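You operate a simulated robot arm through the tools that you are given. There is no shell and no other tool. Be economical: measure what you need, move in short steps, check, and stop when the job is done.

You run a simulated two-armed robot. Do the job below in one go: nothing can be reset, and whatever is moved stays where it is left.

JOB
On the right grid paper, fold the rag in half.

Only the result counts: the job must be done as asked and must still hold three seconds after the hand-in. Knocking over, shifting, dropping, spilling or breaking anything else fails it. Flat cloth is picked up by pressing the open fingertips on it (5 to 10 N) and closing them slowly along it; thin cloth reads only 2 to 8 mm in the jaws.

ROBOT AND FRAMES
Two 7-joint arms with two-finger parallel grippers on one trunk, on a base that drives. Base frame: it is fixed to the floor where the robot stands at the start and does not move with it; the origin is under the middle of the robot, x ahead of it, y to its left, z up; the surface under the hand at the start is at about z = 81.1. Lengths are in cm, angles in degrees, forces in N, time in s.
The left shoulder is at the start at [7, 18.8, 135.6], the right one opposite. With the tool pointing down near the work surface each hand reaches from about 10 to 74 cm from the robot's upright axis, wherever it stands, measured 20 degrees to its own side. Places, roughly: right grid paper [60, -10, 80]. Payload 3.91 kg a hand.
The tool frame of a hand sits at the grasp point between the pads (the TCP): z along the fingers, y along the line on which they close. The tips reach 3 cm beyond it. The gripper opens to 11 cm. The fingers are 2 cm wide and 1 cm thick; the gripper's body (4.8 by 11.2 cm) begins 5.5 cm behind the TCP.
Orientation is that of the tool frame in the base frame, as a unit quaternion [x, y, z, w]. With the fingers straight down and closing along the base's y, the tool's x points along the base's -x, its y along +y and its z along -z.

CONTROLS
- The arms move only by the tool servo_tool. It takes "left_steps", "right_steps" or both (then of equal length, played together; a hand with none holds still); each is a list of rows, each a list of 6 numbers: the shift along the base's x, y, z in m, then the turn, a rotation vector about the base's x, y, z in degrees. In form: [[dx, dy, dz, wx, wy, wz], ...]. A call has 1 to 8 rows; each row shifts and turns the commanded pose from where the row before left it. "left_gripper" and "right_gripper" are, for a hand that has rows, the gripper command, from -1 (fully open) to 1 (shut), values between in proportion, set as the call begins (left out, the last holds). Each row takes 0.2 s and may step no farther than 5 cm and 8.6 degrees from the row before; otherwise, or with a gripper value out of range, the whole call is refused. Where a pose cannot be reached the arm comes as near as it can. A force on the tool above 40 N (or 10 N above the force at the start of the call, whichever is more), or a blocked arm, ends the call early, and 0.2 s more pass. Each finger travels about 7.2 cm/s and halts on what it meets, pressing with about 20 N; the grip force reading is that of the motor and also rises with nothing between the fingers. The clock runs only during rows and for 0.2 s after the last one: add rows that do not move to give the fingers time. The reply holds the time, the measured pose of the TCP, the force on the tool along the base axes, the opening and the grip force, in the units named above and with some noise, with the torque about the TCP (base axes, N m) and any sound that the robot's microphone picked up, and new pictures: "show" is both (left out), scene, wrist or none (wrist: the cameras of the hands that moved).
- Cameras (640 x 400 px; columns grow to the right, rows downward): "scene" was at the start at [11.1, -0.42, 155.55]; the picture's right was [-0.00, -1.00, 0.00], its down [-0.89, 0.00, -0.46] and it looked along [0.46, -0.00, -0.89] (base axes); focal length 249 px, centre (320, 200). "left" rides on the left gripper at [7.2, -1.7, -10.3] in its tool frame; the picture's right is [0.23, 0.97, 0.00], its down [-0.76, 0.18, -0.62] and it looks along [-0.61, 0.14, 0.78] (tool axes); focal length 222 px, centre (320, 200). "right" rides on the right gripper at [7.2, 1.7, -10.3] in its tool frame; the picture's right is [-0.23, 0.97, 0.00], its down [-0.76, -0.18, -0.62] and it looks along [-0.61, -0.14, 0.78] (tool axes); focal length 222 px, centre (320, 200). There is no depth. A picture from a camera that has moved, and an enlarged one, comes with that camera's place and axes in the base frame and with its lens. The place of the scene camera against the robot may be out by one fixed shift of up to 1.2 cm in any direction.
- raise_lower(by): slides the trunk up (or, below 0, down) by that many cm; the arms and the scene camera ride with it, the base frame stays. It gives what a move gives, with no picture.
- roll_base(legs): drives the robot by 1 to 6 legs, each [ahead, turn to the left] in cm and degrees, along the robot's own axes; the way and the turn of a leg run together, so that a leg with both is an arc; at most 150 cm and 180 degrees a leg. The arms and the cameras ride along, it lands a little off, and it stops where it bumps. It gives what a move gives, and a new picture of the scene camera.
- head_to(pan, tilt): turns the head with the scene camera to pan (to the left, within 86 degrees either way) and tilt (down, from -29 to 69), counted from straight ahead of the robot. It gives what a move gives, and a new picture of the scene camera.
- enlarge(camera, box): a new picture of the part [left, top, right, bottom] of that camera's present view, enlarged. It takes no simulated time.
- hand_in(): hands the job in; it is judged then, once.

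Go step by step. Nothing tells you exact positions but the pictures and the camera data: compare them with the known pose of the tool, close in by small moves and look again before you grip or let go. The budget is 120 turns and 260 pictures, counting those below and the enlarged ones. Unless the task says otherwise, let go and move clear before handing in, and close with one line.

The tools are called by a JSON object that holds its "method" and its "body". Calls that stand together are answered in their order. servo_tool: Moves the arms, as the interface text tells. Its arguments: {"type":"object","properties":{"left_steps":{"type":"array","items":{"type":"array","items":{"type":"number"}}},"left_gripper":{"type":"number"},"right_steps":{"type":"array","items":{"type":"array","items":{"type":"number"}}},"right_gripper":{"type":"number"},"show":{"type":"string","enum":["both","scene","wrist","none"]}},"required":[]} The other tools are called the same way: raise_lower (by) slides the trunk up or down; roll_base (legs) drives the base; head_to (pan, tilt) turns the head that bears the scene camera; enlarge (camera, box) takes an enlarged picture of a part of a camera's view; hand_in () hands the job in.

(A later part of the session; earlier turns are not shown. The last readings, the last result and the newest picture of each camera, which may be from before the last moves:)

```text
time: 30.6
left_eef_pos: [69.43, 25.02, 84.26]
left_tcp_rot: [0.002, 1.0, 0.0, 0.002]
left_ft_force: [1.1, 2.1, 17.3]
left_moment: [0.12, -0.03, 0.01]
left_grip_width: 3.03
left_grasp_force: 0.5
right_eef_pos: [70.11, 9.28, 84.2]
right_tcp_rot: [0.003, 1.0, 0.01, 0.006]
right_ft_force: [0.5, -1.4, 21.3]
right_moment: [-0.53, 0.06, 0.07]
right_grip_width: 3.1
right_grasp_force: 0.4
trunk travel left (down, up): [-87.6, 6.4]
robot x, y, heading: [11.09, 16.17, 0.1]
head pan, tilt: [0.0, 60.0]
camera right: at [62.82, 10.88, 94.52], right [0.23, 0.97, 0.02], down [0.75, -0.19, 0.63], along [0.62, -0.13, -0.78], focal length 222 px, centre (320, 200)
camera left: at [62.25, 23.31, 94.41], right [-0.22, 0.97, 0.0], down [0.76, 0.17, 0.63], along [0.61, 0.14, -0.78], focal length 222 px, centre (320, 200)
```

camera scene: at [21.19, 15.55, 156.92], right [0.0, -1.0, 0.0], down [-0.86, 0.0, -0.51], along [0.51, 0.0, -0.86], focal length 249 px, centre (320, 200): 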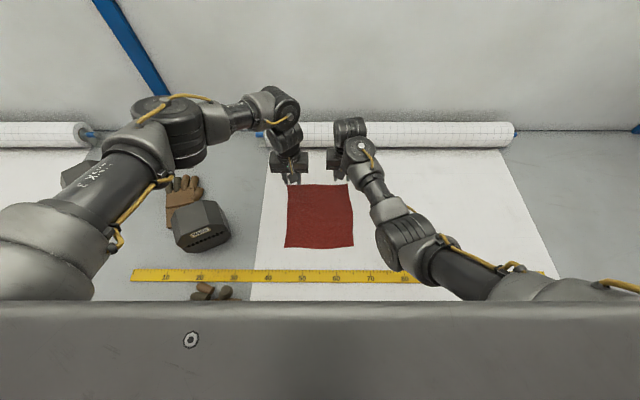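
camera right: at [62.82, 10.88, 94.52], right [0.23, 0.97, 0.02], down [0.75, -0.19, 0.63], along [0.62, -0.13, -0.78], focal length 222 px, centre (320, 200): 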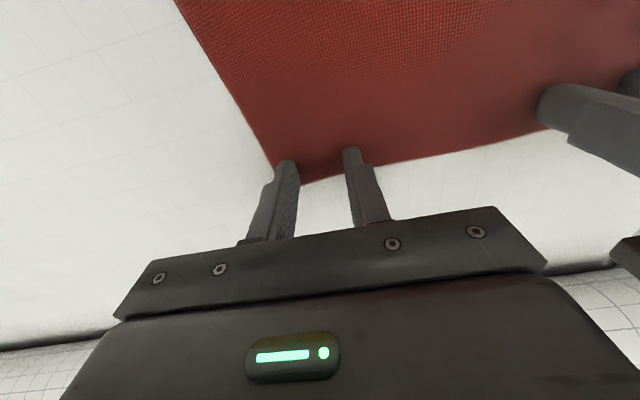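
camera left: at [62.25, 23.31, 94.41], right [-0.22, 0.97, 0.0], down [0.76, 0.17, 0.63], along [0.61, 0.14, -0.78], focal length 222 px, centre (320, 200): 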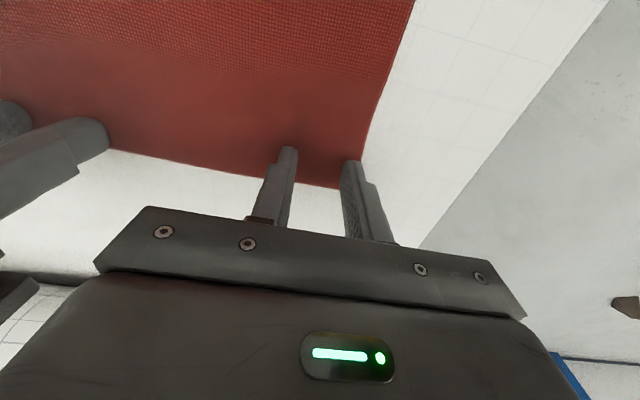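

Both outer fingertips sit right on the cloth edge and the press is a bit hard. I'll lift 4 mm, shift both hands inward a little, and re-press gently.

{"method": "servo_tool", "body": {"left_steps": [[0, 0, 0.004, 0, 0, 0], [0.001, -0.007, 0, 0, 0, 0], [0, 0, -0.001, 0, 0, 0], [0, 0, -0.001, 0, 0, 0], [0, 0, 0, 0, 0, 0]], "right_steps": [[0, 0, 0.004, 0, 0, 0], [0.002, 0.006, 0, 0, 0, 0], [0, 0, -0.001, 0, 0, 0], [0, 0, -0.001, 0, 0, 0], [0, 0, 0, 0, 0, 0]], "show": "none"}}

```text
time: 31.8
left_eef_pos: [69.82, 24.27, 84.3]
left_tcp_rot: [0.002, 1.0, 0.0, 0.001]
left_ft_force: [-0.3, -1.0, 6.2]
left_moment: [0.05, 0.04, -0.01]
left_grip_width: 3.04
left_grasp_force: 0.5
right_eef_pos: [70.56, 9.84, 84.38]
right_tcp_rot: [0.003, 1.0, 0.01, 0.005]
right_ft_force: [-1.4, -1.2, 5.6]
right_moment: [-0.13, 0.05, -0.02]
right_grip_width: 3.03
right_grasp_force: 0.2
trunk travel left (down, up): [-87.6, 6.4]
robot x, y, heading: [11.3, 16.21, 0.1]
head pan, tilt: [0.0, 60.0]
```

Both press at about 6 N. Now I'll close slowly in stages.

{"method": "servo_tool", "body": {"left_steps": [[0, 0, 0, 0, 0, 0]], "right_steps": [[0, 0, 0, 0, 0, 0]], "left_gripper": 0.6, "right_gripper": 0.6, "show": "none"}}

{"method": "servo_tool", "body": {"left_steps": [[0, 0, 0, 0, 0, 0]], "right_steps": [[0, 0, 0, 0, 0, 0]], "left_gripper": 0.75, "right_gripper": 0.75, "show": "wrist"}}

```text
time: 32.1
left_eef_pos: [69.82, 24.28, 84.25]
left_tcp_rot: [0.002, 1.0, 0.0, 0.002]
left_ft_force: [0.3, -0.2, 7.0]
left_moment: [0.08, -0.05, 0.02]
left_grip_width: 2.11
left_grasp_force: 0.1
right_eef_pos: [70.56, 9.85, 84.3]
right_tcp_rot: [0.003, 1.0, 0.009, 0.006]
right_ft_force: [-0.3, 1.5, 3.2]
right_moment: [-0.09, 0.04, -0.01]
right_grip_width: 2.16
right_grasp_force: 0.1
trunk travel left (down, up): [-87.6, 6.4]
robot x, y, heading: [10.68, 15.95, 0.1]
head pan, tilt: [0.0, 60.0]
```

```text
time: 32.5
left_eef_pos: [69.73, 24.23, 84.2]
left_tcp_rot: [0.002, 1.0, 0.0, 0.001]
left_ft_force: [0.6, -0.4, 8.5]
left_moment: [0.01, -0.02, 0.01]
left_grip_width: 1.3
left_grasp_force: 0.1
right_eef_pos: [70.48, 9.8, 84.4]
right_tcp_rot: [0.003, 1.0, 0.009, 0.006]
right_ft_force: [0.1, 0.6, 1.2]
right_moment: [-0.04, 0.01, 0.03]
right_grip_width: 1.36
right_grasp_force: 0.0
trunk travel left (down, up): [-87.6, 6.4]
robot x, y, heading: [10.92, 15.84, 0.3]
head pan, tilt: [0.0, 60.0]
camera right: at [63.24, 11.42, 94.56], right [0.23, 0.97, 0.02], down [0.75, -0.19, 0.63], along [0.61, -0.13, -0.78], focal length 222 px, centre (320, 200)
camera left: at [62.58, 22.57, 94.45], right [-0.22, 0.97, 0.0], down [0.76, 0.17, 0.63], along [0.61, 0.14, -0.78], focal length 222 px, centre (320, 200)
```

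right: 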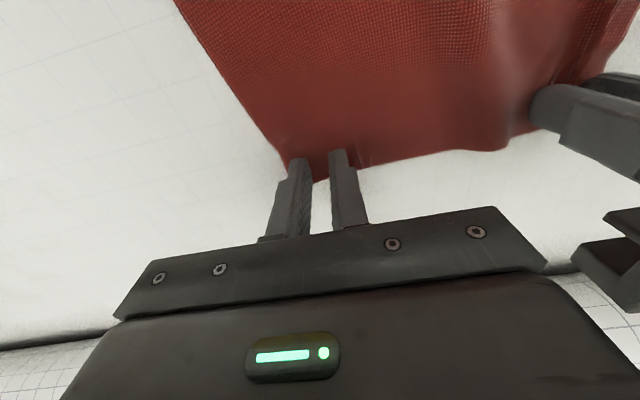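
left: 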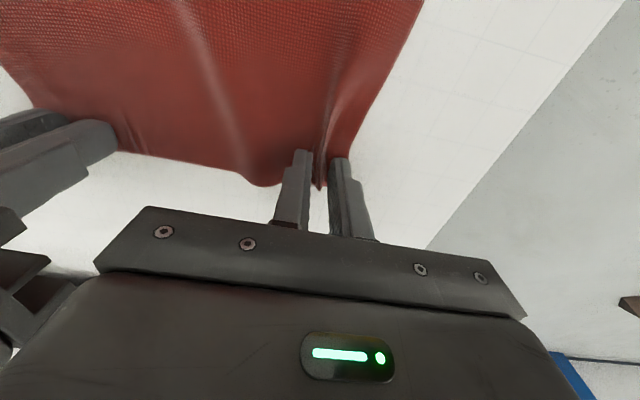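

The left hand is bunching the cloth, but the right slipped because its press was too light. I'll close the left fully, and reopen and re-press the right.

{"method": "servo_tool", "body": {"left_steps": [[0, 0, 0, 0, 0, 0], [0, 0, 0, 0, 0, 0], [0, 0, 0, 0, 0, 0]], "right_steps": [[0, 0, 0.002, 0, 0, 0], [0, 0, 0.002, 0, 0, 0], [0, 0, 0, 0, 0, 0]], "left_gripper": 1, "right_gripper": 0.45, "show": "none"}}

{"method": "servo_tool", "body": {"right_steps": [[0, -0.002, -0.003, 0, 0, 0], [0, 0, -0.002, 0, 0, 0], [0, 0, -0.001, 0, 0, 0], [0, 0, 0, 0, 0, 0]], "show": "none"}}

```text
time: 33.4
left_eef_pos: [69.92, 24.35, 84.1]
left_tcp_rot: [0.002, 1.0, 0.001, 0.001]
left_ft_force: [-0.4, 0.6, 11.2]
left_moment: [0.04, -0.02, 0.01]
left_grip_width: 0.22
left_grasp_force: 19.9
right_eef_pos: [70.37, 9.74, 84.72]
right_tcp_rot: [0.004, 1.0, 0.01, 0.005]
right_ft_force: [0.5, -0.7, -0.3]
right_moment: [0.0, -0.01, 0.03]
right_grip_width: 3.01
right_grasp_force: 0.0
trunk travel left (down, up): [-87.6, 6.4]
robot x, y, heading: [10.88, 15.54, 0.3]
head pan, tilt: [0.0, 60.0]
```

```text
time: 34.4
left_eef_pos: [69.69, 24.3, 84.3]
left_tcp_rot: [0.002, 1.0, 0.001, 0.001]
left_ft_force: [0.9, 0.5, 2.2]
left_moment: [-0.02, -0.04, -0.04]
left_grip_width: 0.23
left_grasp_force: 19.9
right_eef_pos: [70.6, 9.66, 84.4]
right_tcp_rot: [0.004, 1.0, 0.009, 0.007]
right_ft_force: [-0.2, -1.7, 19.3]
right_moment: [-0.48, 0.11, 0.01]
right_grip_width: 3.07
right_grasp_force: 0.6
trunk travel left (down, up): [-87.6, 6.4]
robot x, y, heading: [10.62, 15.76, 0.3]
head pan, tilt: [0.0, 60.0]
```

{"method": "servo_tool", "body": {"right_steps": [[0, 0, 0.0007, 0, 0, 0], [0, 0, 0, 0, 0, 0]], "show": "none"}}

{"method": "servo_tool", "body": {"right_steps": [[0, 0, 0, 0, 0, 0]], "right_gripper": 0.6, "show": "none"}}

{"method": "servo_tool", "body": {"right_steps": [[0, 0, 0, 0, 0, 0]], "right_gripper": 0.75, "show": "wrist"}}

```text
time: 35.0
left_eef_pos: [69.71, 24.26, 84.3]
left_tcp_rot: [0.001, 1.0, 0.0, 0.001]
left_ft_force: [0.2, -0.2, 2.6]
left_moment: [-0.04, 0.03, 0.03]
left_grip_width: 0.21
left_grasp_force: 20.1
right_eef_pos: [70.52, 9.72, 84.38]
right_tcp_rot: [0.004, 1.0, 0.009, 0.006]
right_ft_force: [1.7, -2.6, 19.0]
right_moment: [-0.49, 0.01, 0.03]
right_grip_width: 3.03
right_grasp_force: 0.6
trunk travel left (down, up): [-87.6, 6.4]
robot x, y, heading: [10.57, 15.61, 0.1]
head pan, tilt: [0.0, 60.0]
```

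```text
time: 35.4
left_eef_pos: [69.68, 24.34, 84.31]
left_tcp_rot: [0.002, 1.0, 0.0, 0.002]
left_ft_force: [1.2, -0.8, 1.5]
left_moment: [-0.04, 0.03, 0.02]
left_grip_width: 0.21
left_grasp_force: 20.3
right_eef_pos: [70.53, 9.67, 84.22]
right_tcp_rot: [0.003, 1.0, 0.009, 0.006]
right_ft_force: [0.9, -0.3, 20.0]
right_moment: [-0.44, 0.03, -0.01]
right_grip_width: 2.23
right_grasp_force: 0.2
trunk travel left (down, up): [-87.6, 6.4]
robot x, y, heading: [10.9, 15.78, 0.1]
head pan, tilt: [0.0, 60.0]
```

```text
time: 35.8
left_eef_pos: [69.78, 24.36, 84.27]
left_tcp_rot: [0.002, 1.0, 0.001, 0.001]
left_ft_force: [0.2, 0.1, 0.7]
left_moment: [-0.01, -0.01, 0.02]
left_grip_width: 0.24
left_grasp_force: 20.5
right_eef_pos: [70.42, 9.73, 84.26]
right_tcp_rot: [0.003, 1.0, 0.009, 0.006]
right_ft_force: [0.4, -0.9, 20.4]
right_moment: [-0.3, 0.03, 0.0]
right_grip_width: 1.38
right_grasp_force: 0.2
trunk travel left (down, up): [-87.6, 6.4]
robot x, y, heading: [11.13, 16.04, 0.1]
head pan, tilt: [0.0, 60.0]
camera right: at [63.1, 11.32, 94.51], right [0.23, 0.97, 0.02], down [0.75, -0.19, 0.63], along [0.62, -0.13, -0.78], focal length 222 px, centre (320, 200)
```

right: 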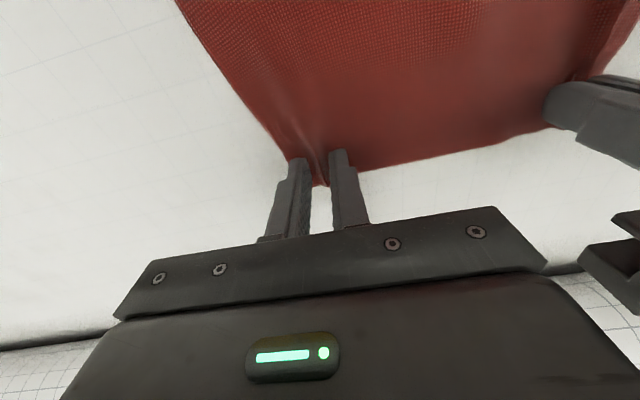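

A ridge is now forming at the right hand too, so I'll finish closing it and lift both hands a little to check.

{"method": "servo_tool", "body": {"right_steps": [[0, 0, 0, 0, 0, 0], [0, 0, 0, 0, 0, 0], [0, 0, 0, 0, 0, 0]], "right_gripper": 1, "show": "none"}}

{"method": "servo_tool", "body": {"left_steps": [[0, 0, 0.01, 0, 0, 0], [0, 0, 0.015, 0, 0, 0], [0, 0, 0, 0, 0, 0]], "right_steps": [[0, 0, 0.01, 0, 0, 0], [0, 0, 0.015, 0, 0, 0], [0, 0, 0, 0, 0, 0]]}}

```text
time: 36.5
left_eef_pos: [69.66, 24.23, 84.18]
left_tcp_rot: [0.002, 1.0, 0.001, 0.002]
left_ft_force: [0.2, -1.2, 1.2]
left_moment: [-0.03, -0.02, 0.03]
left_grip_width: 0.23
left_grasp_force: 19.7
right_eef_pos: [70.47, 9.48, 84.3]
right_tcp_rot: [0.004, 1.0, 0.01, 0.006]
right_ft_force: [-0.5, -4.5, 21.6]
right_moment: [-0.3, 0.07, 0.0]
right_grip_width: 0.23
right_grasp_force: 19.8
trunk travel left (down, up): [-87.6, 6.4]
robot x, y, heading: [10.64, 16.39, 0.3]
head pan, tilt: [0.0, 60.0]
```

```text
time: 37.4
left_eef_pos: [69.94, 24.31, 86.62]
left_tcp_rot: [0.001, 1.0, 0.001, 0.0]
left_ft_force: [-0.6, 0.1, -0.9]
left_moment: [-0.04, -0.02, -0.01]
left_grip_width: 0.22
left_grasp_force: 19.5
right_eef_pos: [70.66, 9.7, 86.59]
right_tcp_rot: [0.003, 1.0, 0.01, 0.005]
right_ft_force: [0.1, 1.1, -0.1]
right_moment: [-0.02, 0.02, -0.01]
right_grip_width: 0.22
right_grasp_force: 20.4
trunk travel left (down, up): [-87.6, 6.4]
robot x, y, heading: [10.77, 15.84, 0.3]
head pan, tilt: [0.0, 60.0]
camera scene: at [22.27, 15.47, 156.84], right [0.0, -1.0, 0.0], down [-0.87, 0.0, -0.5], along [0.5, 0.0, -0.87], focal length 249 px, centre (320, 200)
camera right: at [63.26, 11.26, 96.84], right [0.23, 0.97, 0.02], down [0.75, -0.19, 0.63], along [0.61, -0.13, -0.78], focal length 222 px, centre (320, 200)
camera left: at [62.65, 22.55, 96.85], right [-0.22, 0.97, 0.0], down [0.76, 0.17, 0.62], along [0.61, 0.14, -0.78], focal length 222 px, centre (320, 200)
```

scene: 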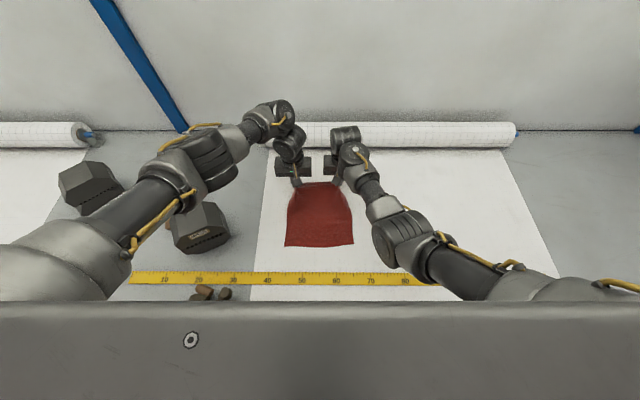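
right: 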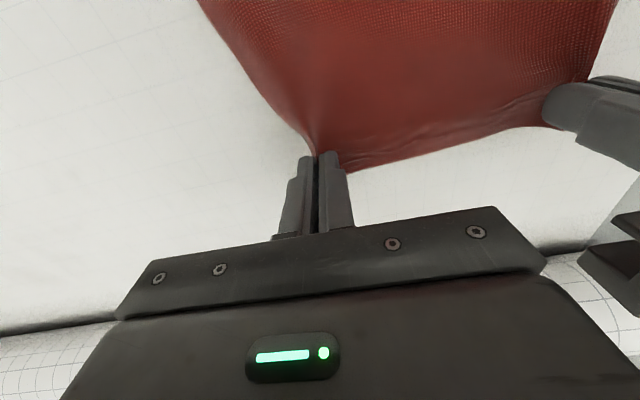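
left: 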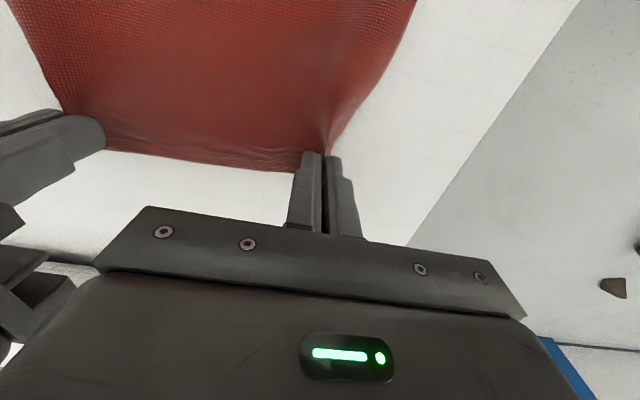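

Both corners are held and lifting. I'll now start the fold, carrying the edge toward the robot in a low arc and tilting the hands slightly.

{"method": "servo_tool", "body": {"left_steps": [[-0.01, 0, 0.013, 0, -3, 0], [-0.015, 0, 0.015, 0, -4, 0], [-0.015, 0, 0.01, 0, -4, 0], [-0.02, 0, 0.01, 0, -4, 0], [-0.02, 0, 0.005, 0, -3, 0], [0, 0, 0, 0, 0, 0]], "right_steps": [[-0.01, 0, 0.013, 0, -3, 0], [-0.015, 0, 0.015, 0, -4, 0], [-0.015, 0, 0.01, 0, -4, 0], [-0.02, 0, 0.01, 0, -4, 0], [-0.02, 0, 0.005, 0, -3, 0], [0, 0, 0, 0, 0, 0]]}}

```text
time: 38.8
left_eef_pos: [61.91, 24.29, 91.83]
left_tcp_rot: [0.002, 0.988, 0.0, 0.157]
left_ft_force: [-0.2, 0.0, -0.3]
left_moment: [-0.05, 0.01, 0.02]
left_grip_width: 0.21
left_grasp_force: 19.7
right_eef_pos: [62.68, 9.61, 91.83]
right_tcp_rot: [0.001, 0.987, 0.01, 0.161]
right_ft_force: [-0.7, 1.0, -0.7]
right_moment: [0.02, 0.0, -0.03]
right_grip_width: 0.2
right_grasp_force: 20.5
trunk travel left (down, up): [-87.6, 6.4]
robot x, y, heading: [10.69, 15.58, 0.1]
head pan, tilt: [0.0, 60.0]
camera scene: at [22.33, 15.55, 156.84], right [0.0, -1.0, 0.0], down [-0.87, 0.0, -0.5], along [0.5, 0.0, -0.87], focal length 249 px, centre (320, 200)
camera right: at [52.55, 11.3, 99.33], right [0.22, 0.97, 0.09], down [0.52, -0.19, 0.83], along [0.82, -0.13, -0.55], focal length 222 px, centre (320, 200)
camera left: at [51.86, 22.61, 99.36], right [-0.21, 0.97, -0.07], down [0.53, 0.18, 0.83], along [0.82, 0.14, -0.56], focal length 222 px, centre (320, 200)
```

scene: 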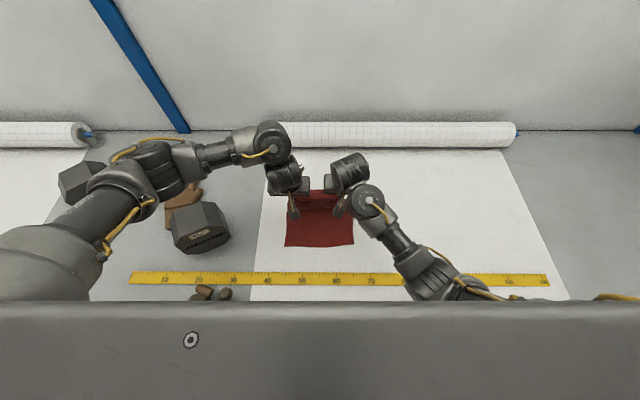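
right: 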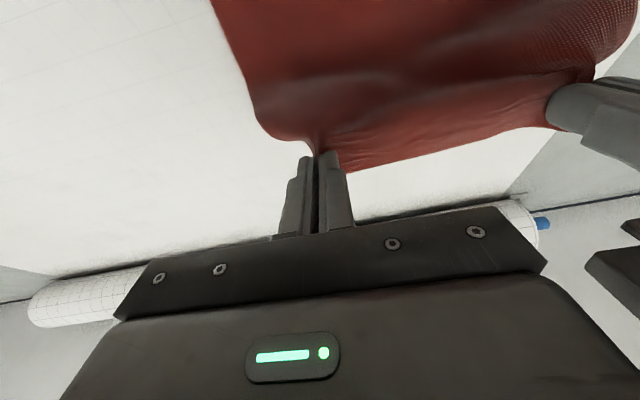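
left: 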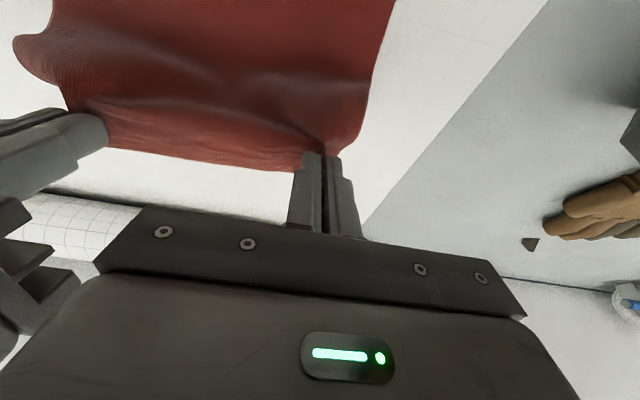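

The fold is going well, so I'll continue over the middle.

{"method": "servo_tool", "body": {"left_steps": [[-0.02, 0, 0.002, 0, -3, 0], [-0.02, 0, -0.002, 0, -3, 0], [-0.02, 0, -0.005, 0, -3, 0], [-0.018, 0, -0.008, 0, -3, 0], [0, 0, 0, 0, 0, 0]], "right_steps": [[-0.02, 0, 0.002, 0, -3, 0], [-0.02, 0, -0.002, 0, -3, 0], [-0.02, 0, -0.005, 0, -3, 0], [-0.018, 0, -0.008, 0, -3, 0], [0, 0, 0, 0, 0, 0]]}}

```text
time: 40.0
left_eef_pos: [55.67, 24.64, 88.84]
left_tcp_rot: [0.002, 0.966, -0.001, 0.26]
left_ft_force: [0.5, -6.6, 0.5]
left_moment: [-0.22, 0.01, -0.12]
left_grip_width: 0.24
left_grasp_force: 20.3
left hand out of reach, approached as far as the arm can: row 2, 3, 4
right_eef_pos: [54.82, 9.76, 90.54]
right_tcp_rot: [0.0, 0.965, 0.011, 0.264]
right_ft_force: [0.3, 7.9, -1.3]
right_moment: [0.18, -0.01, 0.12]
right_grip_width: 0.2
right_grasp_force: 20.3
trunk travel left (down, up): [-87.6, 6.4]
robot x, y, heading: [10.46, 16.15, 0.4]
head pan, tilt: [0.0, 60.0]
camera scene: at [22.26, 15.54, 156.85], right [0.0, -1.0, 0.0], down [-0.87, 0.0, -0.5], along [0.5, 0.0, -0.87], focal length 249 px, centre (320, 200)
camera right: at [43.33, 11.34, 95.71], right [0.19, 0.97, 0.14], down [0.34, -0.2, 0.92], along [0.92, -0.13, -0.37], focal length 222 px, centre (320, 200)
camera left: at [44.33, 23.05, 94.08], right [-0.19, 0.97, -0.12], down [0.35, 0.18, 0.92], along [0.92, 0.14, -0.37], focal length 222 px, centre (320, 200)
```

scene: 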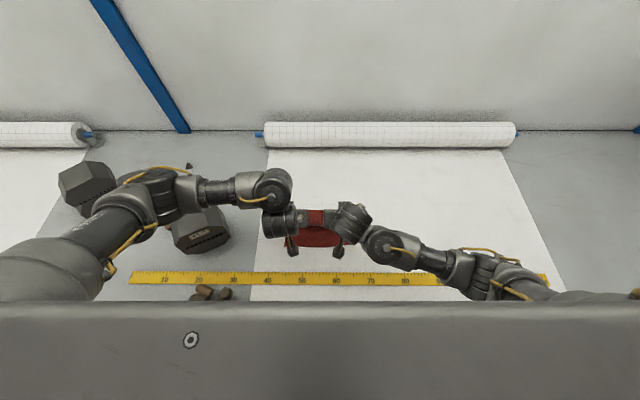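
right: 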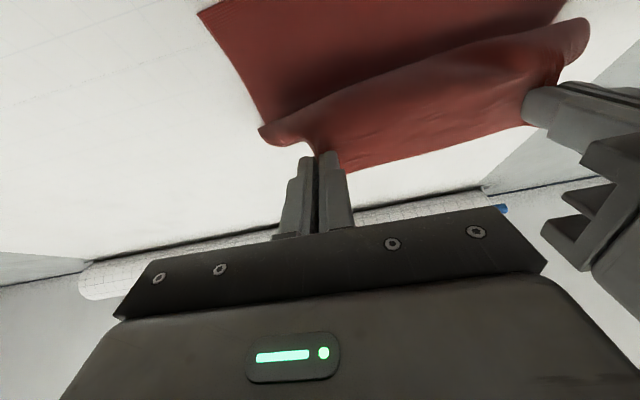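
left: 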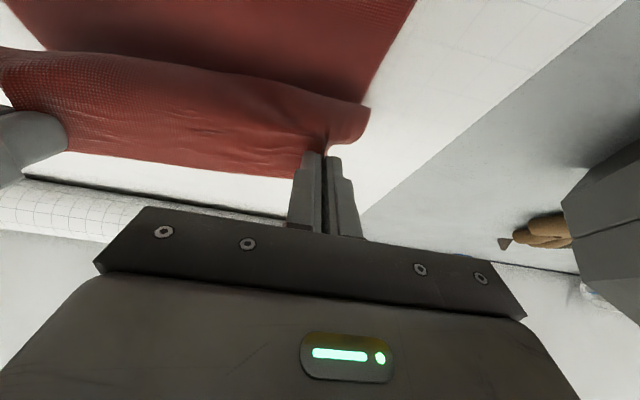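

The left arm is at its near limit and the cloth between the hands is a bit taut. I'll ease that and finish the fold by rolling the base back.

{"method": "servo_tool", "body": {"left_steps": [[0, -0.003, 0, 0, 0, 0], [0, 0, 0, 0, 0, 0]], "right_steps": [[0.003, 0.001, -0.01, 0, 0, 0], [0.002, 0, -0.005, 0, 0, 0]], "show": "none"}}

{"method": "roll_base", "body": {"legs": [[-4, 0]]}}

{"method": "servo_tool", "body": {"left_steps": [[0, 0, 0, 0, 0, 0]], "right_steps": [[0, 0, 0, 0, 0, 0]], "show": "wrist"}}

```text
time: 40.5
left_eef_pos: [55.77, 24.5, 88.73]
left_tcp_rot: [0.002, 0.966, 0.0, 0.259]
left_ft_force: [0.2, -1.8, 0.3]
left_moment: [-0.04, 0.02, 0.02]
left_grip_width: 0.22
left_grasp_force: 20.5
right_eef_pos: [55.35, 9.83, 88.94]
right_tcp_rot: [0.001, 0.965, 0.01, 0.263]
right_ft_force: [0.8, 1.3, 0.0]
right_moment: [0.06, -0.03, -0.01]
right_grip_width: 0.21
right_grasp_force: 19.9
trunk travel left (down, up): [-87.6, 6.4]
robot x, y, heading: [10.67, 15.72, 0.5]
head pan, tilt: [0.0, 60.0]
```

```text
time: 41.4
left_eef_pos: [52.16, 24.49, 88.57]
left_tcp_rot: [0.002, 0.966, 0.001, 0.258]
left_ft_force: [0.5, -0.4, 0.2]
left_moment: [-0.04, -0.01, 0.01]
left_grip_width: 0.24
left_grasp_force: 20.4
right_eef_pos: [51.7, 9.79, 88.92]
right_tcp_rot: [0.001, 0.965, 0.01, 0.262]
right_ft_force: [0.3, 0.6, -0.6]
right_moment: [0.04, -0.01, 0.04]
right_grip_width: 0.22
right_grasp_force: 19.7
trunk travel left (down, up): [-87.6, 6.4]
robot x, y, heading: [6.97, 15.82, 0.4]
head pan, tilt: [0.0, 60.0]
camera scene: at [18.81, 15.49, 156.8], right [0.0, -1.0, 0.0], down [-0.87, 0.0, -0.5], along [0.5, 0.0, -0.87], focal length 249 px, centre (320, 200)
```

scene: 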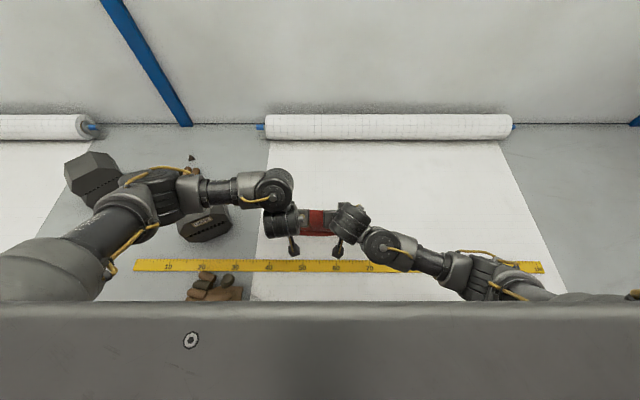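

```text
time: 41.8
left_eef_pos: [52.01, 24.46, 88.74]
left_tcp_rot: [0.001, 0.966, 0.001, 0.259]
left_ft_force: [0.6, -1.1, 0.7]
left_moment: [-0.02, -0.01, -0.03]
left_grip_width: 0.23
left_grasp_force: 20.0
right_eef_pos: [51.56, 9.69, 89.0]
right_tcp_rot: [0.001, 0.965, 0.01, 0.263]
right_ft_force: [0.5, 0.4, 0.2]
right_moment: [0.02, 0.01, 0.02]
right_grip_width: 0.18
right_grasp_force: 19.5
trunk travel left (down, up): [-87.6, 6.4]
robot x, y, heading: [6.98, 15.74, 0.3]
head pan, tilt: [0.0, 60.0]
camera right: at [40.08, 11.38, 94.24], right [0.19, 0.97, 0.14], down [0.34, -0.2, 0.92], along [0.92, -0.13, -0.37], focal length 222 px, centre (320, 200)
camera left: at [40.57, 22.77, 93.96], right [-0.19, 0.97, -0.11], down [0.35, 0.18, 0.92], along [0.92, 0.14, -0.37], focal length 222 px, centre (320, 200)
```

right: 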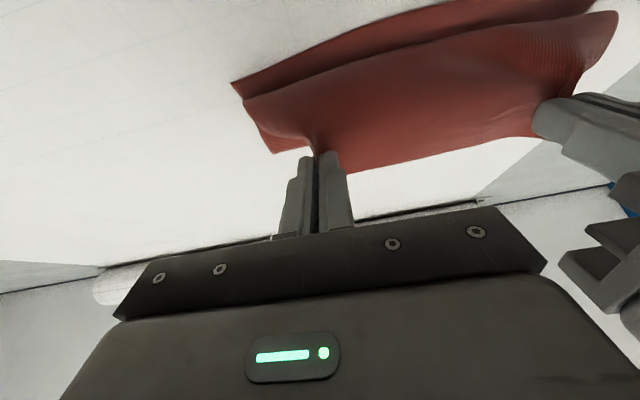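
left: 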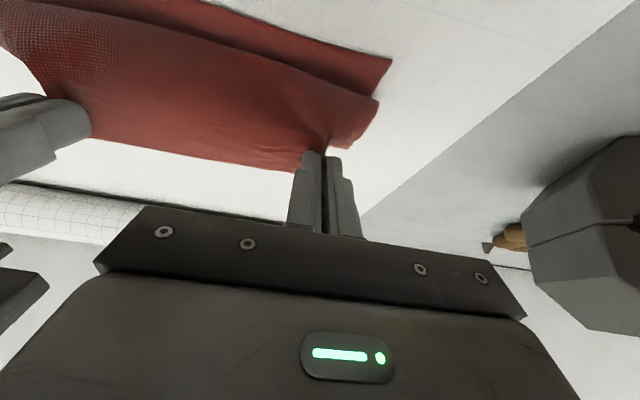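

The fold is well formed. I'll lower a bit, back up another 3.5 cm, then set the edge down along the near edge.

{"method": "servo_tool", "body": {"left_steps": [[0, 0, -0.01, 0, 0, 0], [0, 0, -0.01, 0, 0, 0]], "right_steps": [[0, 0, -0.01, 0, 0, 0], [0, 0, -0.012, 0, 0, 0]], "show": "none"}}

{"method": "roll_base", "body": {"legs": [[-3.6, 0]]}}

{"method": "servo_tool", "body": {"left_steps": [[0, 0, 0, 0, 0, 0]], "right_steps": [[0, 0, 0, 0, 0, 0]], "show": "wrist"}}

```text
time: 42.4
left_eef_pos: [51.89, 24.41, 86.8]
left_tcp_rot: [0.0, 0.966, 0.001, 0.26]
left_ft_force: [0.1, -1.6, 0.6]
left_moment: [-0.03, 0.01, 0.01]
left_grip_width: 0.23
left_grasp_force: 20.0
right_eef_pos: [51.54, 9.71, 86.81]
right_tcp_rot: [0.0, 0.965, 0.01, 0.264]
right_ft_force: [-0.2, 1.1, -0.5]
right_moment: [0.01, 0.0, 0.03]
right_grip_width: 0.21
right_grasp_force: 19.1
trunk travel left (down, up): [-87.6, 6.4]
robot x, y, heading: [6.59, 15.84, 0.3]
head pan, tilt: [0.0, 60.0]
```

```text
time: 43.3
left_eef_pos: [48.71, 24.38, 86.71]
left_tcp_rot: [0.002, 0.966, 0.002, 0.258]
left_ft_force: [0.6, -0.7, 0.2]
left_moment: [-0.06, 0.04, 0.01]
left_grip_width: 0.2
left_grasp_force: 19.8
right_eef_pos: [48.18, 9.64, 86.72]
right_tcp_rot: [0.002, 0.965, 0.01, 0.262]
right_ft_force: [1.0, 1.4, -0.5]
right_moment: [0.04, 0.0, 0.01]
right_grip_width: 0.22
right_grasp_force: 20.1
trunk travel left (down, up): [-87.6, 6.4]
robot x, y, heading: [3.74, 16.09, 0.4]
head pan, tilt: [0.0, 60.0]
camera scene: at [15.25, 15.48, 156.8], right [0.0, -1.0, 0.0], down [-0.87, 0.0, -0.5], along [0.5, 0.0, -0.87], focal length 249 px, centre (320, 200)
```

scene: 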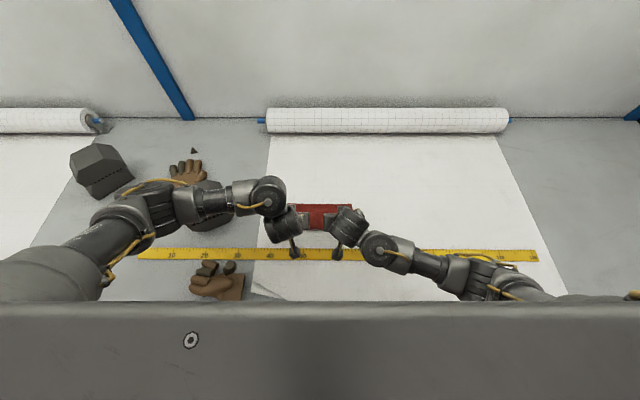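

```text
time: 43.7
left_eef_pos: [48.48, 24.46, 86.84]
left_tcp_rot: [0.001, 0.966, 0.0, 0.259]
left_ft_force: [0.1, -1.9, 0.2]
left_moment: [-0.06, 0.02, 0.0]
left_grip_width: 0.2
left_grasp_force: 20.6
right_eef_pos: [48.01, 9.76, 86.81]
right_tcp_rot: [0.0, 0.965, 0.012, 0.262]
right_ft_force: [0.3, 1.5, 0.1]
right_moment: [-0.02, 0.01, 0.01]
right_grip_width: 0.21
right_grasp_force: 20.2
trunk travel left (down, up): [-87.6, 6.4]
robot x, y, heading: [3.41, 16.11, 0.2]
head pan, tilt: [0.0, 60.0]
camera right: at [36.54, 11.34, 92.06], right [0.19, 0.97, 0.14], down [0.34, -0.2, 0.92], along [0.92, -0.13, -0.37], focal length 222 px, centre (320, 200)
camera left: at [37.03, 22.76, 91.97], right [-0.2, 0.97, -0.11], down [0.35, 0.18, 0.92], along [0.92, 0.14, -0.37], focal length 222 px, centre (320, 200)
```

right: 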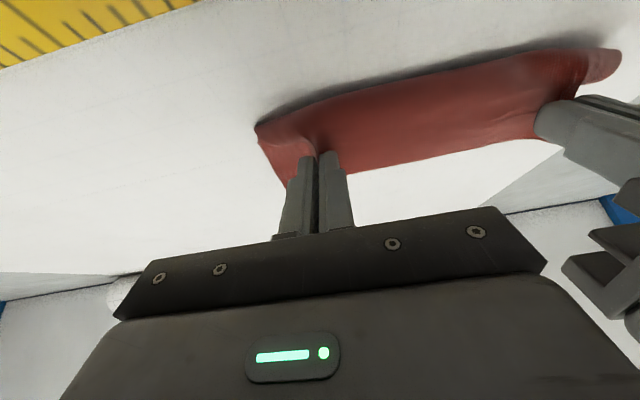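
left: 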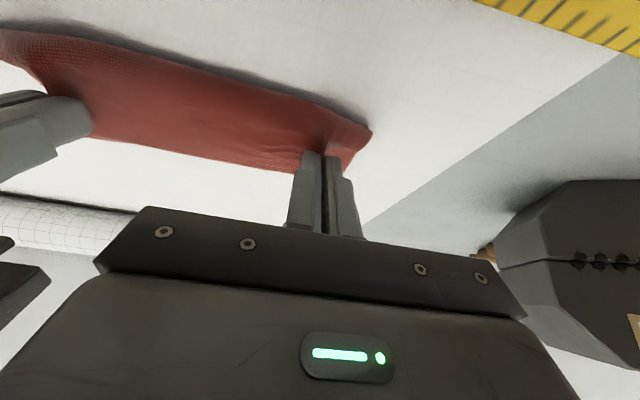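

The pinched edge is over the near edge at tip x≈50. I'll lower it close to the table.

{"method": "servo_tool", "body": {"left_steps": [[0, 0, -0.008, 0, 0, 0], [0, 0, -0.008, 0, 0, 0], [0, 0, 0, 0, 0, 0]], "right_steps": [[0.002, 0, -0.008, 0, 0, 0], [0.002, 0, -0.008, 0, 0, 0], [0, 0, 0, 0, 0, 0]], "show": "wrist"}}

```text
time: 44.5
left_eef_pos: [48.36, 24.43, 85.27]
left_tcp_rot: [0.002, 0.966, 0.0, 0.26]
left_ft_force: [0.7, -1.5, 1.0]
left_moment: [-0.05, 0.02, 0.01]
left_grip_width: 0.2
left_grasp_force: 19.9
right_eef_pos: [48.29, 9.64, 85.35]
right_tcp_rot: [0.001, 0.964, 0.011, 0.265]
right_ft_force: [0.1, 1.2, 0.1]
right_moment: [0.04, -0.01, 0.05]
right_grip_width: 0.22
right_grasp_force: 20.0
trunk travel left (down, up): [-87.6, 6.4]
robot x, y, heading: [3.26, 15.89, 0.2]
head pan, tilt: [0.0, 60.0]
camera right: at [36.76, 11.3, 90.49], right [0.19, 0.97, 0.14], down [0.34, -0.2, 0.92], along [0.92, -0.13, -0.37], focal length 222 px, centre (320, 200)
camera left: at [36.94, 22.78, 90.46], right [-0.2, 0.97, -0.11], down [0.35, 0.18, 0.92], along [0.92, 0.14, -0.37], focal length 222 px, centre (320, 200)
```

right: 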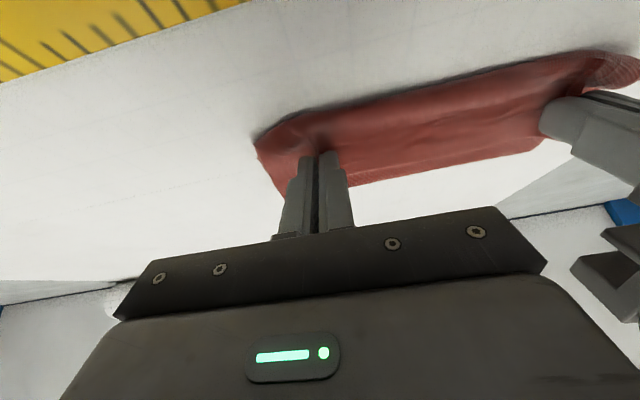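
left: 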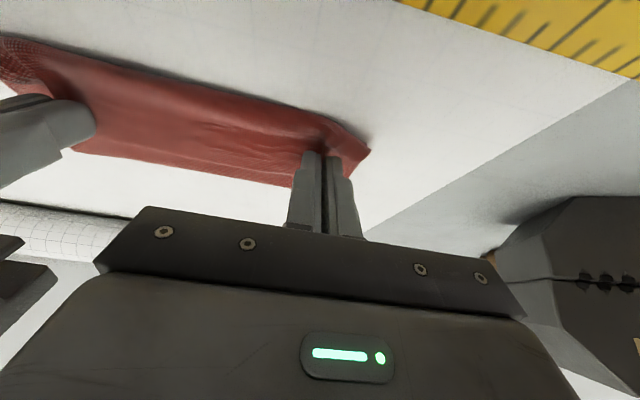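

The lower layer is in place with its corner at about (49, 27). The upper layer has looped past the near edge, though, because the pinch keeps pointing the wrong way. I'll lift back up, step the base back for room, and come down again with more tilt and some tension.

{"method": "servo_tool", "body": {"left_steps": [[0.005, 0, 0.02, 0, 0, 0], [0.015, 0, 0.02, 0, 0, 0], [0.02, 0, 0.015, 0, 0, 0], [0.03, 0, 0.01, 0, 0, 0], [0.03, 0, 0, 0, 0, 0], [0, 0, 0, 0, 0, 0]], "right_steps": [[0.005, 0, 0.02, 0, 0, 0], [0.015, 0, 0.02, 0, 0, 0], [0.02, 0, 0.015, 0, 0, 0], [0.03, 0, 0.01, 0, 0, 0], [0.03, 0, 0, 0, 0, 0], [0, 0, 0, 0, 0, 0]], "show": "none"}}

{"method": "roll_base", "body": {"legs": [[-6, 0]]}}

{"method": "servo_tool", "body": {"left_steps": [[0, 0, 0, 0, 0, 0]], "right_steps": [[0, 0, 0, 0, 0, 0]], "show": "wrist"}}

```text
time: 45.9
left_eef_pos: [58.18, 24.51, 91.86]
left_tcp_rot: [0.001, 0.966, 0.001, 0.26]
left_ft_force: [0.2, -2.2, -0.6]
left_moment: [-0.04, -0.04, 0.03]
left_grip_width: 0.21
left_grasp_force: 19.9
right_eef_pos: [58.22, 9.7, 92.0]
right_tcp_rot: [0.002, 0.964, 0.009, 0.265]
right_ft_force: [-0.6, 1.6, 1.3]
right_moment: [0.05, 0.0, 0.01]
right_grip_width: 0.22
right_grasp_force: 19.9
trunk travel left (down, up): [-87.6, 6.4]
robot x, y, heading: [3.43, 16.09, 0.1]
head pan, tilt: [0.0, 60.0]
```

```text
time: 46.9
left_eef_pos: [52.34, 24.5, 91.55]
left_tcp_rot: [0.0, 0.966, 0.001, 0.259]
left_ft_force: [-0.1, -1.4, 0.0]
left_moment: [-0.1, 0.03, -0.02]
left_grip_width: 0.19
left_grasp_force: 19.4
right_eef_pos: [52.51, 9.73, 91.81]
right_tcp_rot: [0.001, 0.965, 0.01, 0.263]
right_ft_force: [-0.4, 1.4, 0.1]
right_moment: [0.04, 0.04, 0.02]
right_grip_width: 0.24
right_grasp_force: 20.1
trunk travel left (down, up): [-87.6, 6.4]
robot x, y, heading: [-2.75, 16.05, 0.2]
head pan, tilt: [0.0, 60.0]
camera scene: at [9.0, 15.47, 156.82], right [0.0, -1.0, 0.0], down [-0.87, 0.0, -0.5], along [0.5, 0.0, -0.87], focal length 249 px, centre (320, 200)
```

scene: 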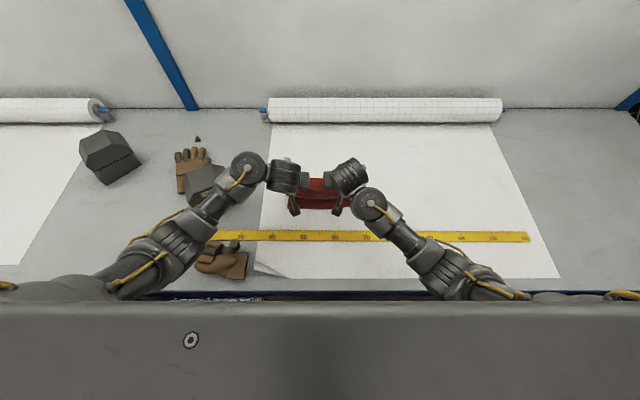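

```text
time: 47.3
left_eef_pos: [52.47, 24.39, 91.67]
left_tcp_rot: [0.001, 0.966, -0.001, 0.259]
left_ft_force: [0.9, -2.1, 0.7]
left_moment: [-0.05, -0.01, -0.03]
left_grip_width: 0.19
left_grasp_force: 19.5
right_eef_pos: [52.54, 9.8, 91.76]
right_tcp_rot: [0.001, 0.965, 0.011, 0.263]
right_ft_force: [0.0, 0.4, 0.0]
right_moment: [0.03, 0.07, 0.02]
right_grip_width: 0.2
right_grasp_force: 19.4
trunk travel left (down, up): [-87.6, 6.4]
robot x, y, heading: [-3.2, 15.97, 0.4]
head pan, tilt: [0.0, 60.0]
camera right: at [41.07, 11.37, 96.95], right [0.19, 0.97, 0.14], down [0.34, -0.2, 0.92], along [0.92, -0.13, -0.37], focal length 222 px, centre (320, 200)
camera left: at [41.09, 22.79, 96.81], right [-0.2, 0.97, -0.11], down [0.35, 0.18, 0.92], along [0.92, 0.14, -0.37], focal length 222 px, centre (320, 200)
```

right: 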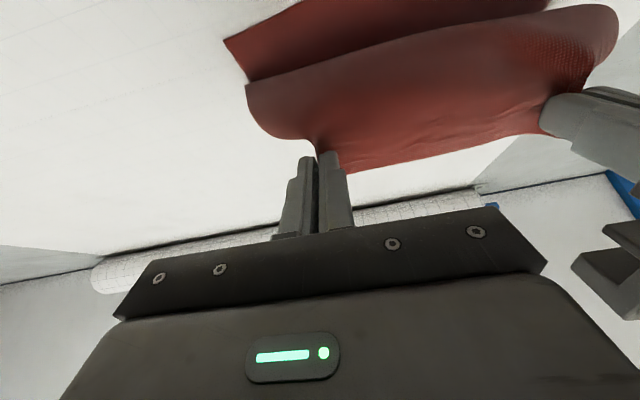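
left: 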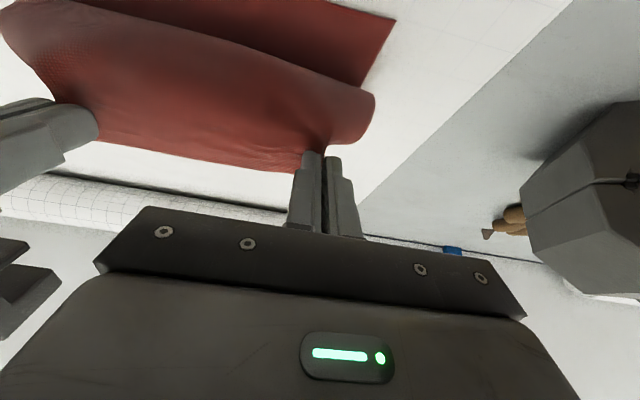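

The lower layer's near corner is still at about (48.7, 27), and the arms now have room. I'll tilt the hands further.

{"method": "servo_tool", "body": {"left_steps": [[0, 0, 0, 0, -7, 0], [0, 0, 0, 0, -7, 0], [0, 0, 0, 0, -7, 0], [0, 0, 0, 0, -7, 0], [0, 0, 0, 0, 0, 0]], "right_steps": [[0, 0, 0, 0, -7, 0], [0, 0, 0, 0, -7, 0], [0, 0, 0, 0, -7, 0], [0, 0, 0, 0, -7, 0], [0, 0, 0, 0, 0, 0]]}}

```text
time: 48.5
left_eef_pos: [52.32, 24.49, 91.65]
left_tcp_rot: [0.001, 0.874, 0.0, 0.486]
left_ft_force: [0.3, -0.7, 0.1]
left_moment: [-0.11, -0.03, -0.07]
left_grip_width: 0.22
left_grasp_force: 19.6
right_eef_pos: [52.33, 9.74, 91.83]
right_tcp_rot: [-0.001, 0.872, 0.009, 0.49]
right_ft_force: [-0.6, 2.0, 0.4]
right_moment: [0.03, 0.03, 0.05]
right_grip_width: 0.22
right_grasp_force: 19.9
trunk travel left (down, up): [-87.6, 6.4]
robot x, y, heading: [-2.77, 15.57, 0.2]
head pan, tilt: [0.0, 60.0]
camera scene: at [8.69, 15.52, 156.85], right [0.0, -1.0, 0.0], down [-0.87, 0.0, -0.5], along [0.5, 0.0, -0.87], focal length 249 px, centre (320, 200)
camera right: at [39.75, 11.36, 91.02], right [0.11, 0.97, 0.21], down [-0.14, -0.19, 0.97], along [0.99, -0.13, 0.11], focal length 222 px, centre (320, 200)
camera left: at [39.73, 22.82, 90.91], right [-0.12, 0.97, -0.19], down [-0.13, 0.18, 0.98], along [0.98, 0.14, 0.1], focal length 222 px, centre (320, 200)
```

scene: 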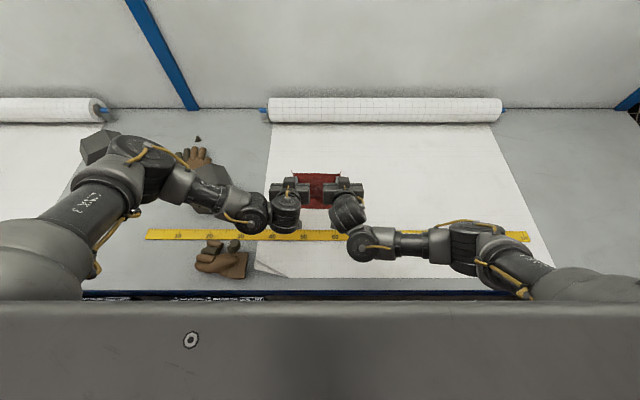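
right: 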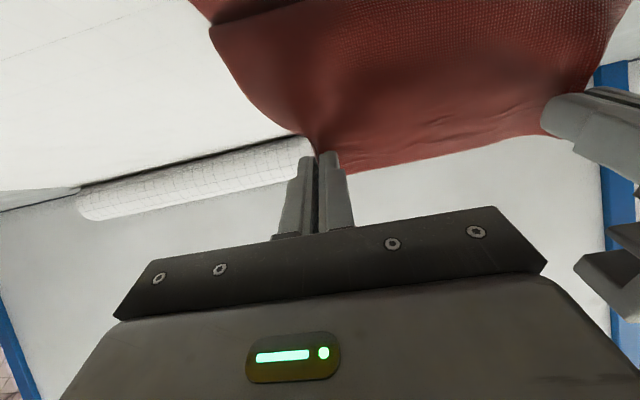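
left: 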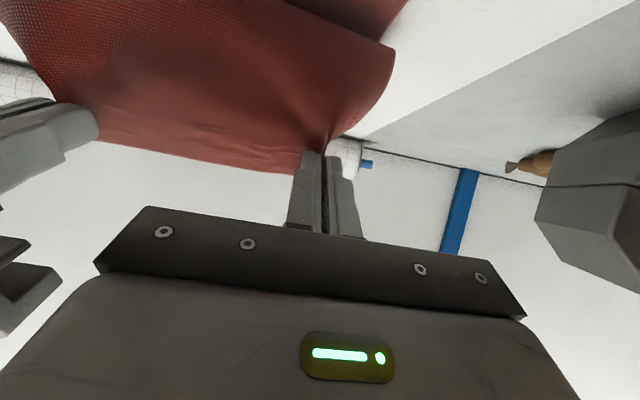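

The tilt is 58° and the cloth hangs cleanly. I'll come down along the arc, keeping it taut.

{"method": "servo_tool", "body": {"left_steps": [[-0.01, 0, -0.007, 0, 0, 0], [-0.01, 0, -0.008, 0, 0, 0], [-0.01, 0, -0.012, 0, 0, 0], [-0.008, 0, -0.013, 0, 0, 0], [0, 0, 0, 0, 0, 0]], "right_steps": [[-0.01, 0, -0.007, 0, 0, 0], [-0.01, 0, -0.008, 0, 0, 0], [-0.01, 0, -0.012, 0, 0, 0], [-0.008, 0, -0.013, 0, 0, 0], [0, 0, 0, 0, 0, 0]]}}

```text
time: 49.7
left_eef_pos: [48.44, 24.48, 87.68]
left_tcp_rot: [0.0, 0.874, 0.001, 0.486]
left_ft_force: [-0.8, -1.3, 0.2]
left_moment: [-0.03, -0.03, -0.02]
left_grip_width: 0.22
left_grasp_force: 20.5
right_eef_pos: [48.59, 9.63, 87.81]
right_tcp_rot: [-0.001, 0.871, 0.009, 0.49]
right_ft_force: [0.5, 2.8, -0.7]
right_moment: [0.0, 0.02, 0.04]
right_grip_width: 0.21
right_grasp_force: 19.9
trunk travel left (down, up): [-87.6, 6.4]
robot x, y, heading: [-2.72, 15.91, 0.1]
head pan, tilt: [0.0, 60.0]
camera scene: at [8.73, 15.47, 156.85], right [0.0, -1.0, 0.0], down [-0.87, 0.0, -0.5], along [0.5, 0.0, -0.87], focal length 249 px, centre (320, 200)
camera right: at [35.97, 11.35, 87.0], right [0.11, 0.97, 0.21], down [-0.13, -0.19, 0.97], along [0.99, -0.13, 0.11], focal length 222 px, centre (320, 200)
camera left: at [35.88, 22.77, 86.86], right [-0.12, 0.97, -0.19], down [-0.13, 0.18, 0.98], along [0.98, 0.14, 0.1], focal length 222 px, centre (320, 200)
```

scene: 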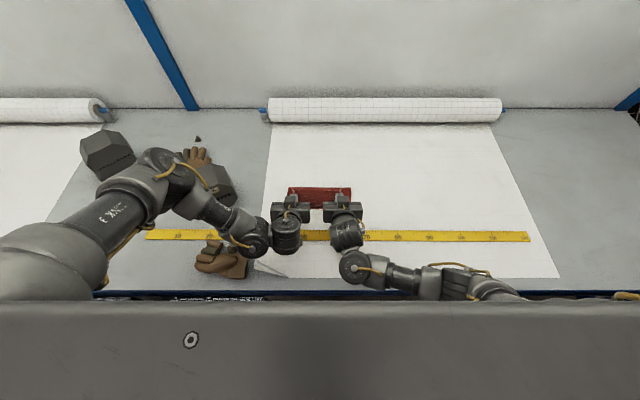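
right: 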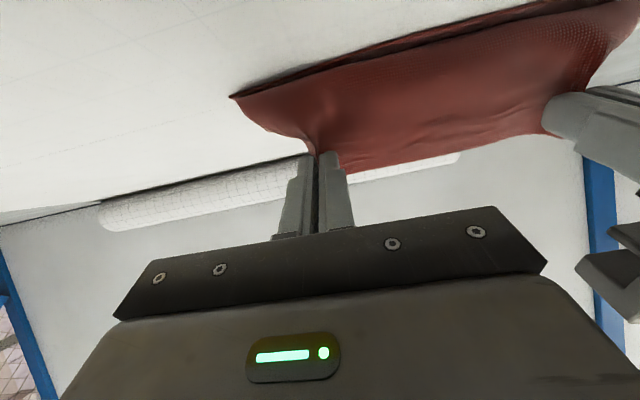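
left: 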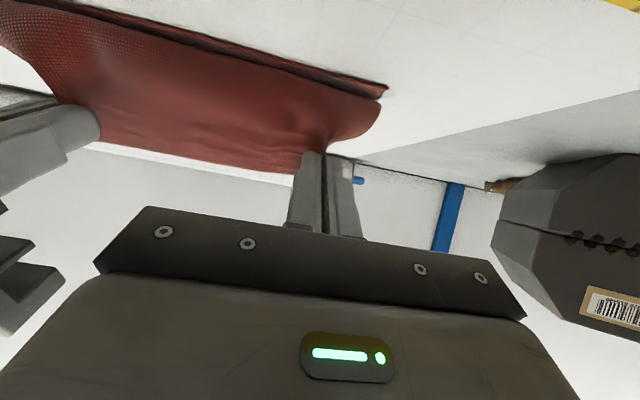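

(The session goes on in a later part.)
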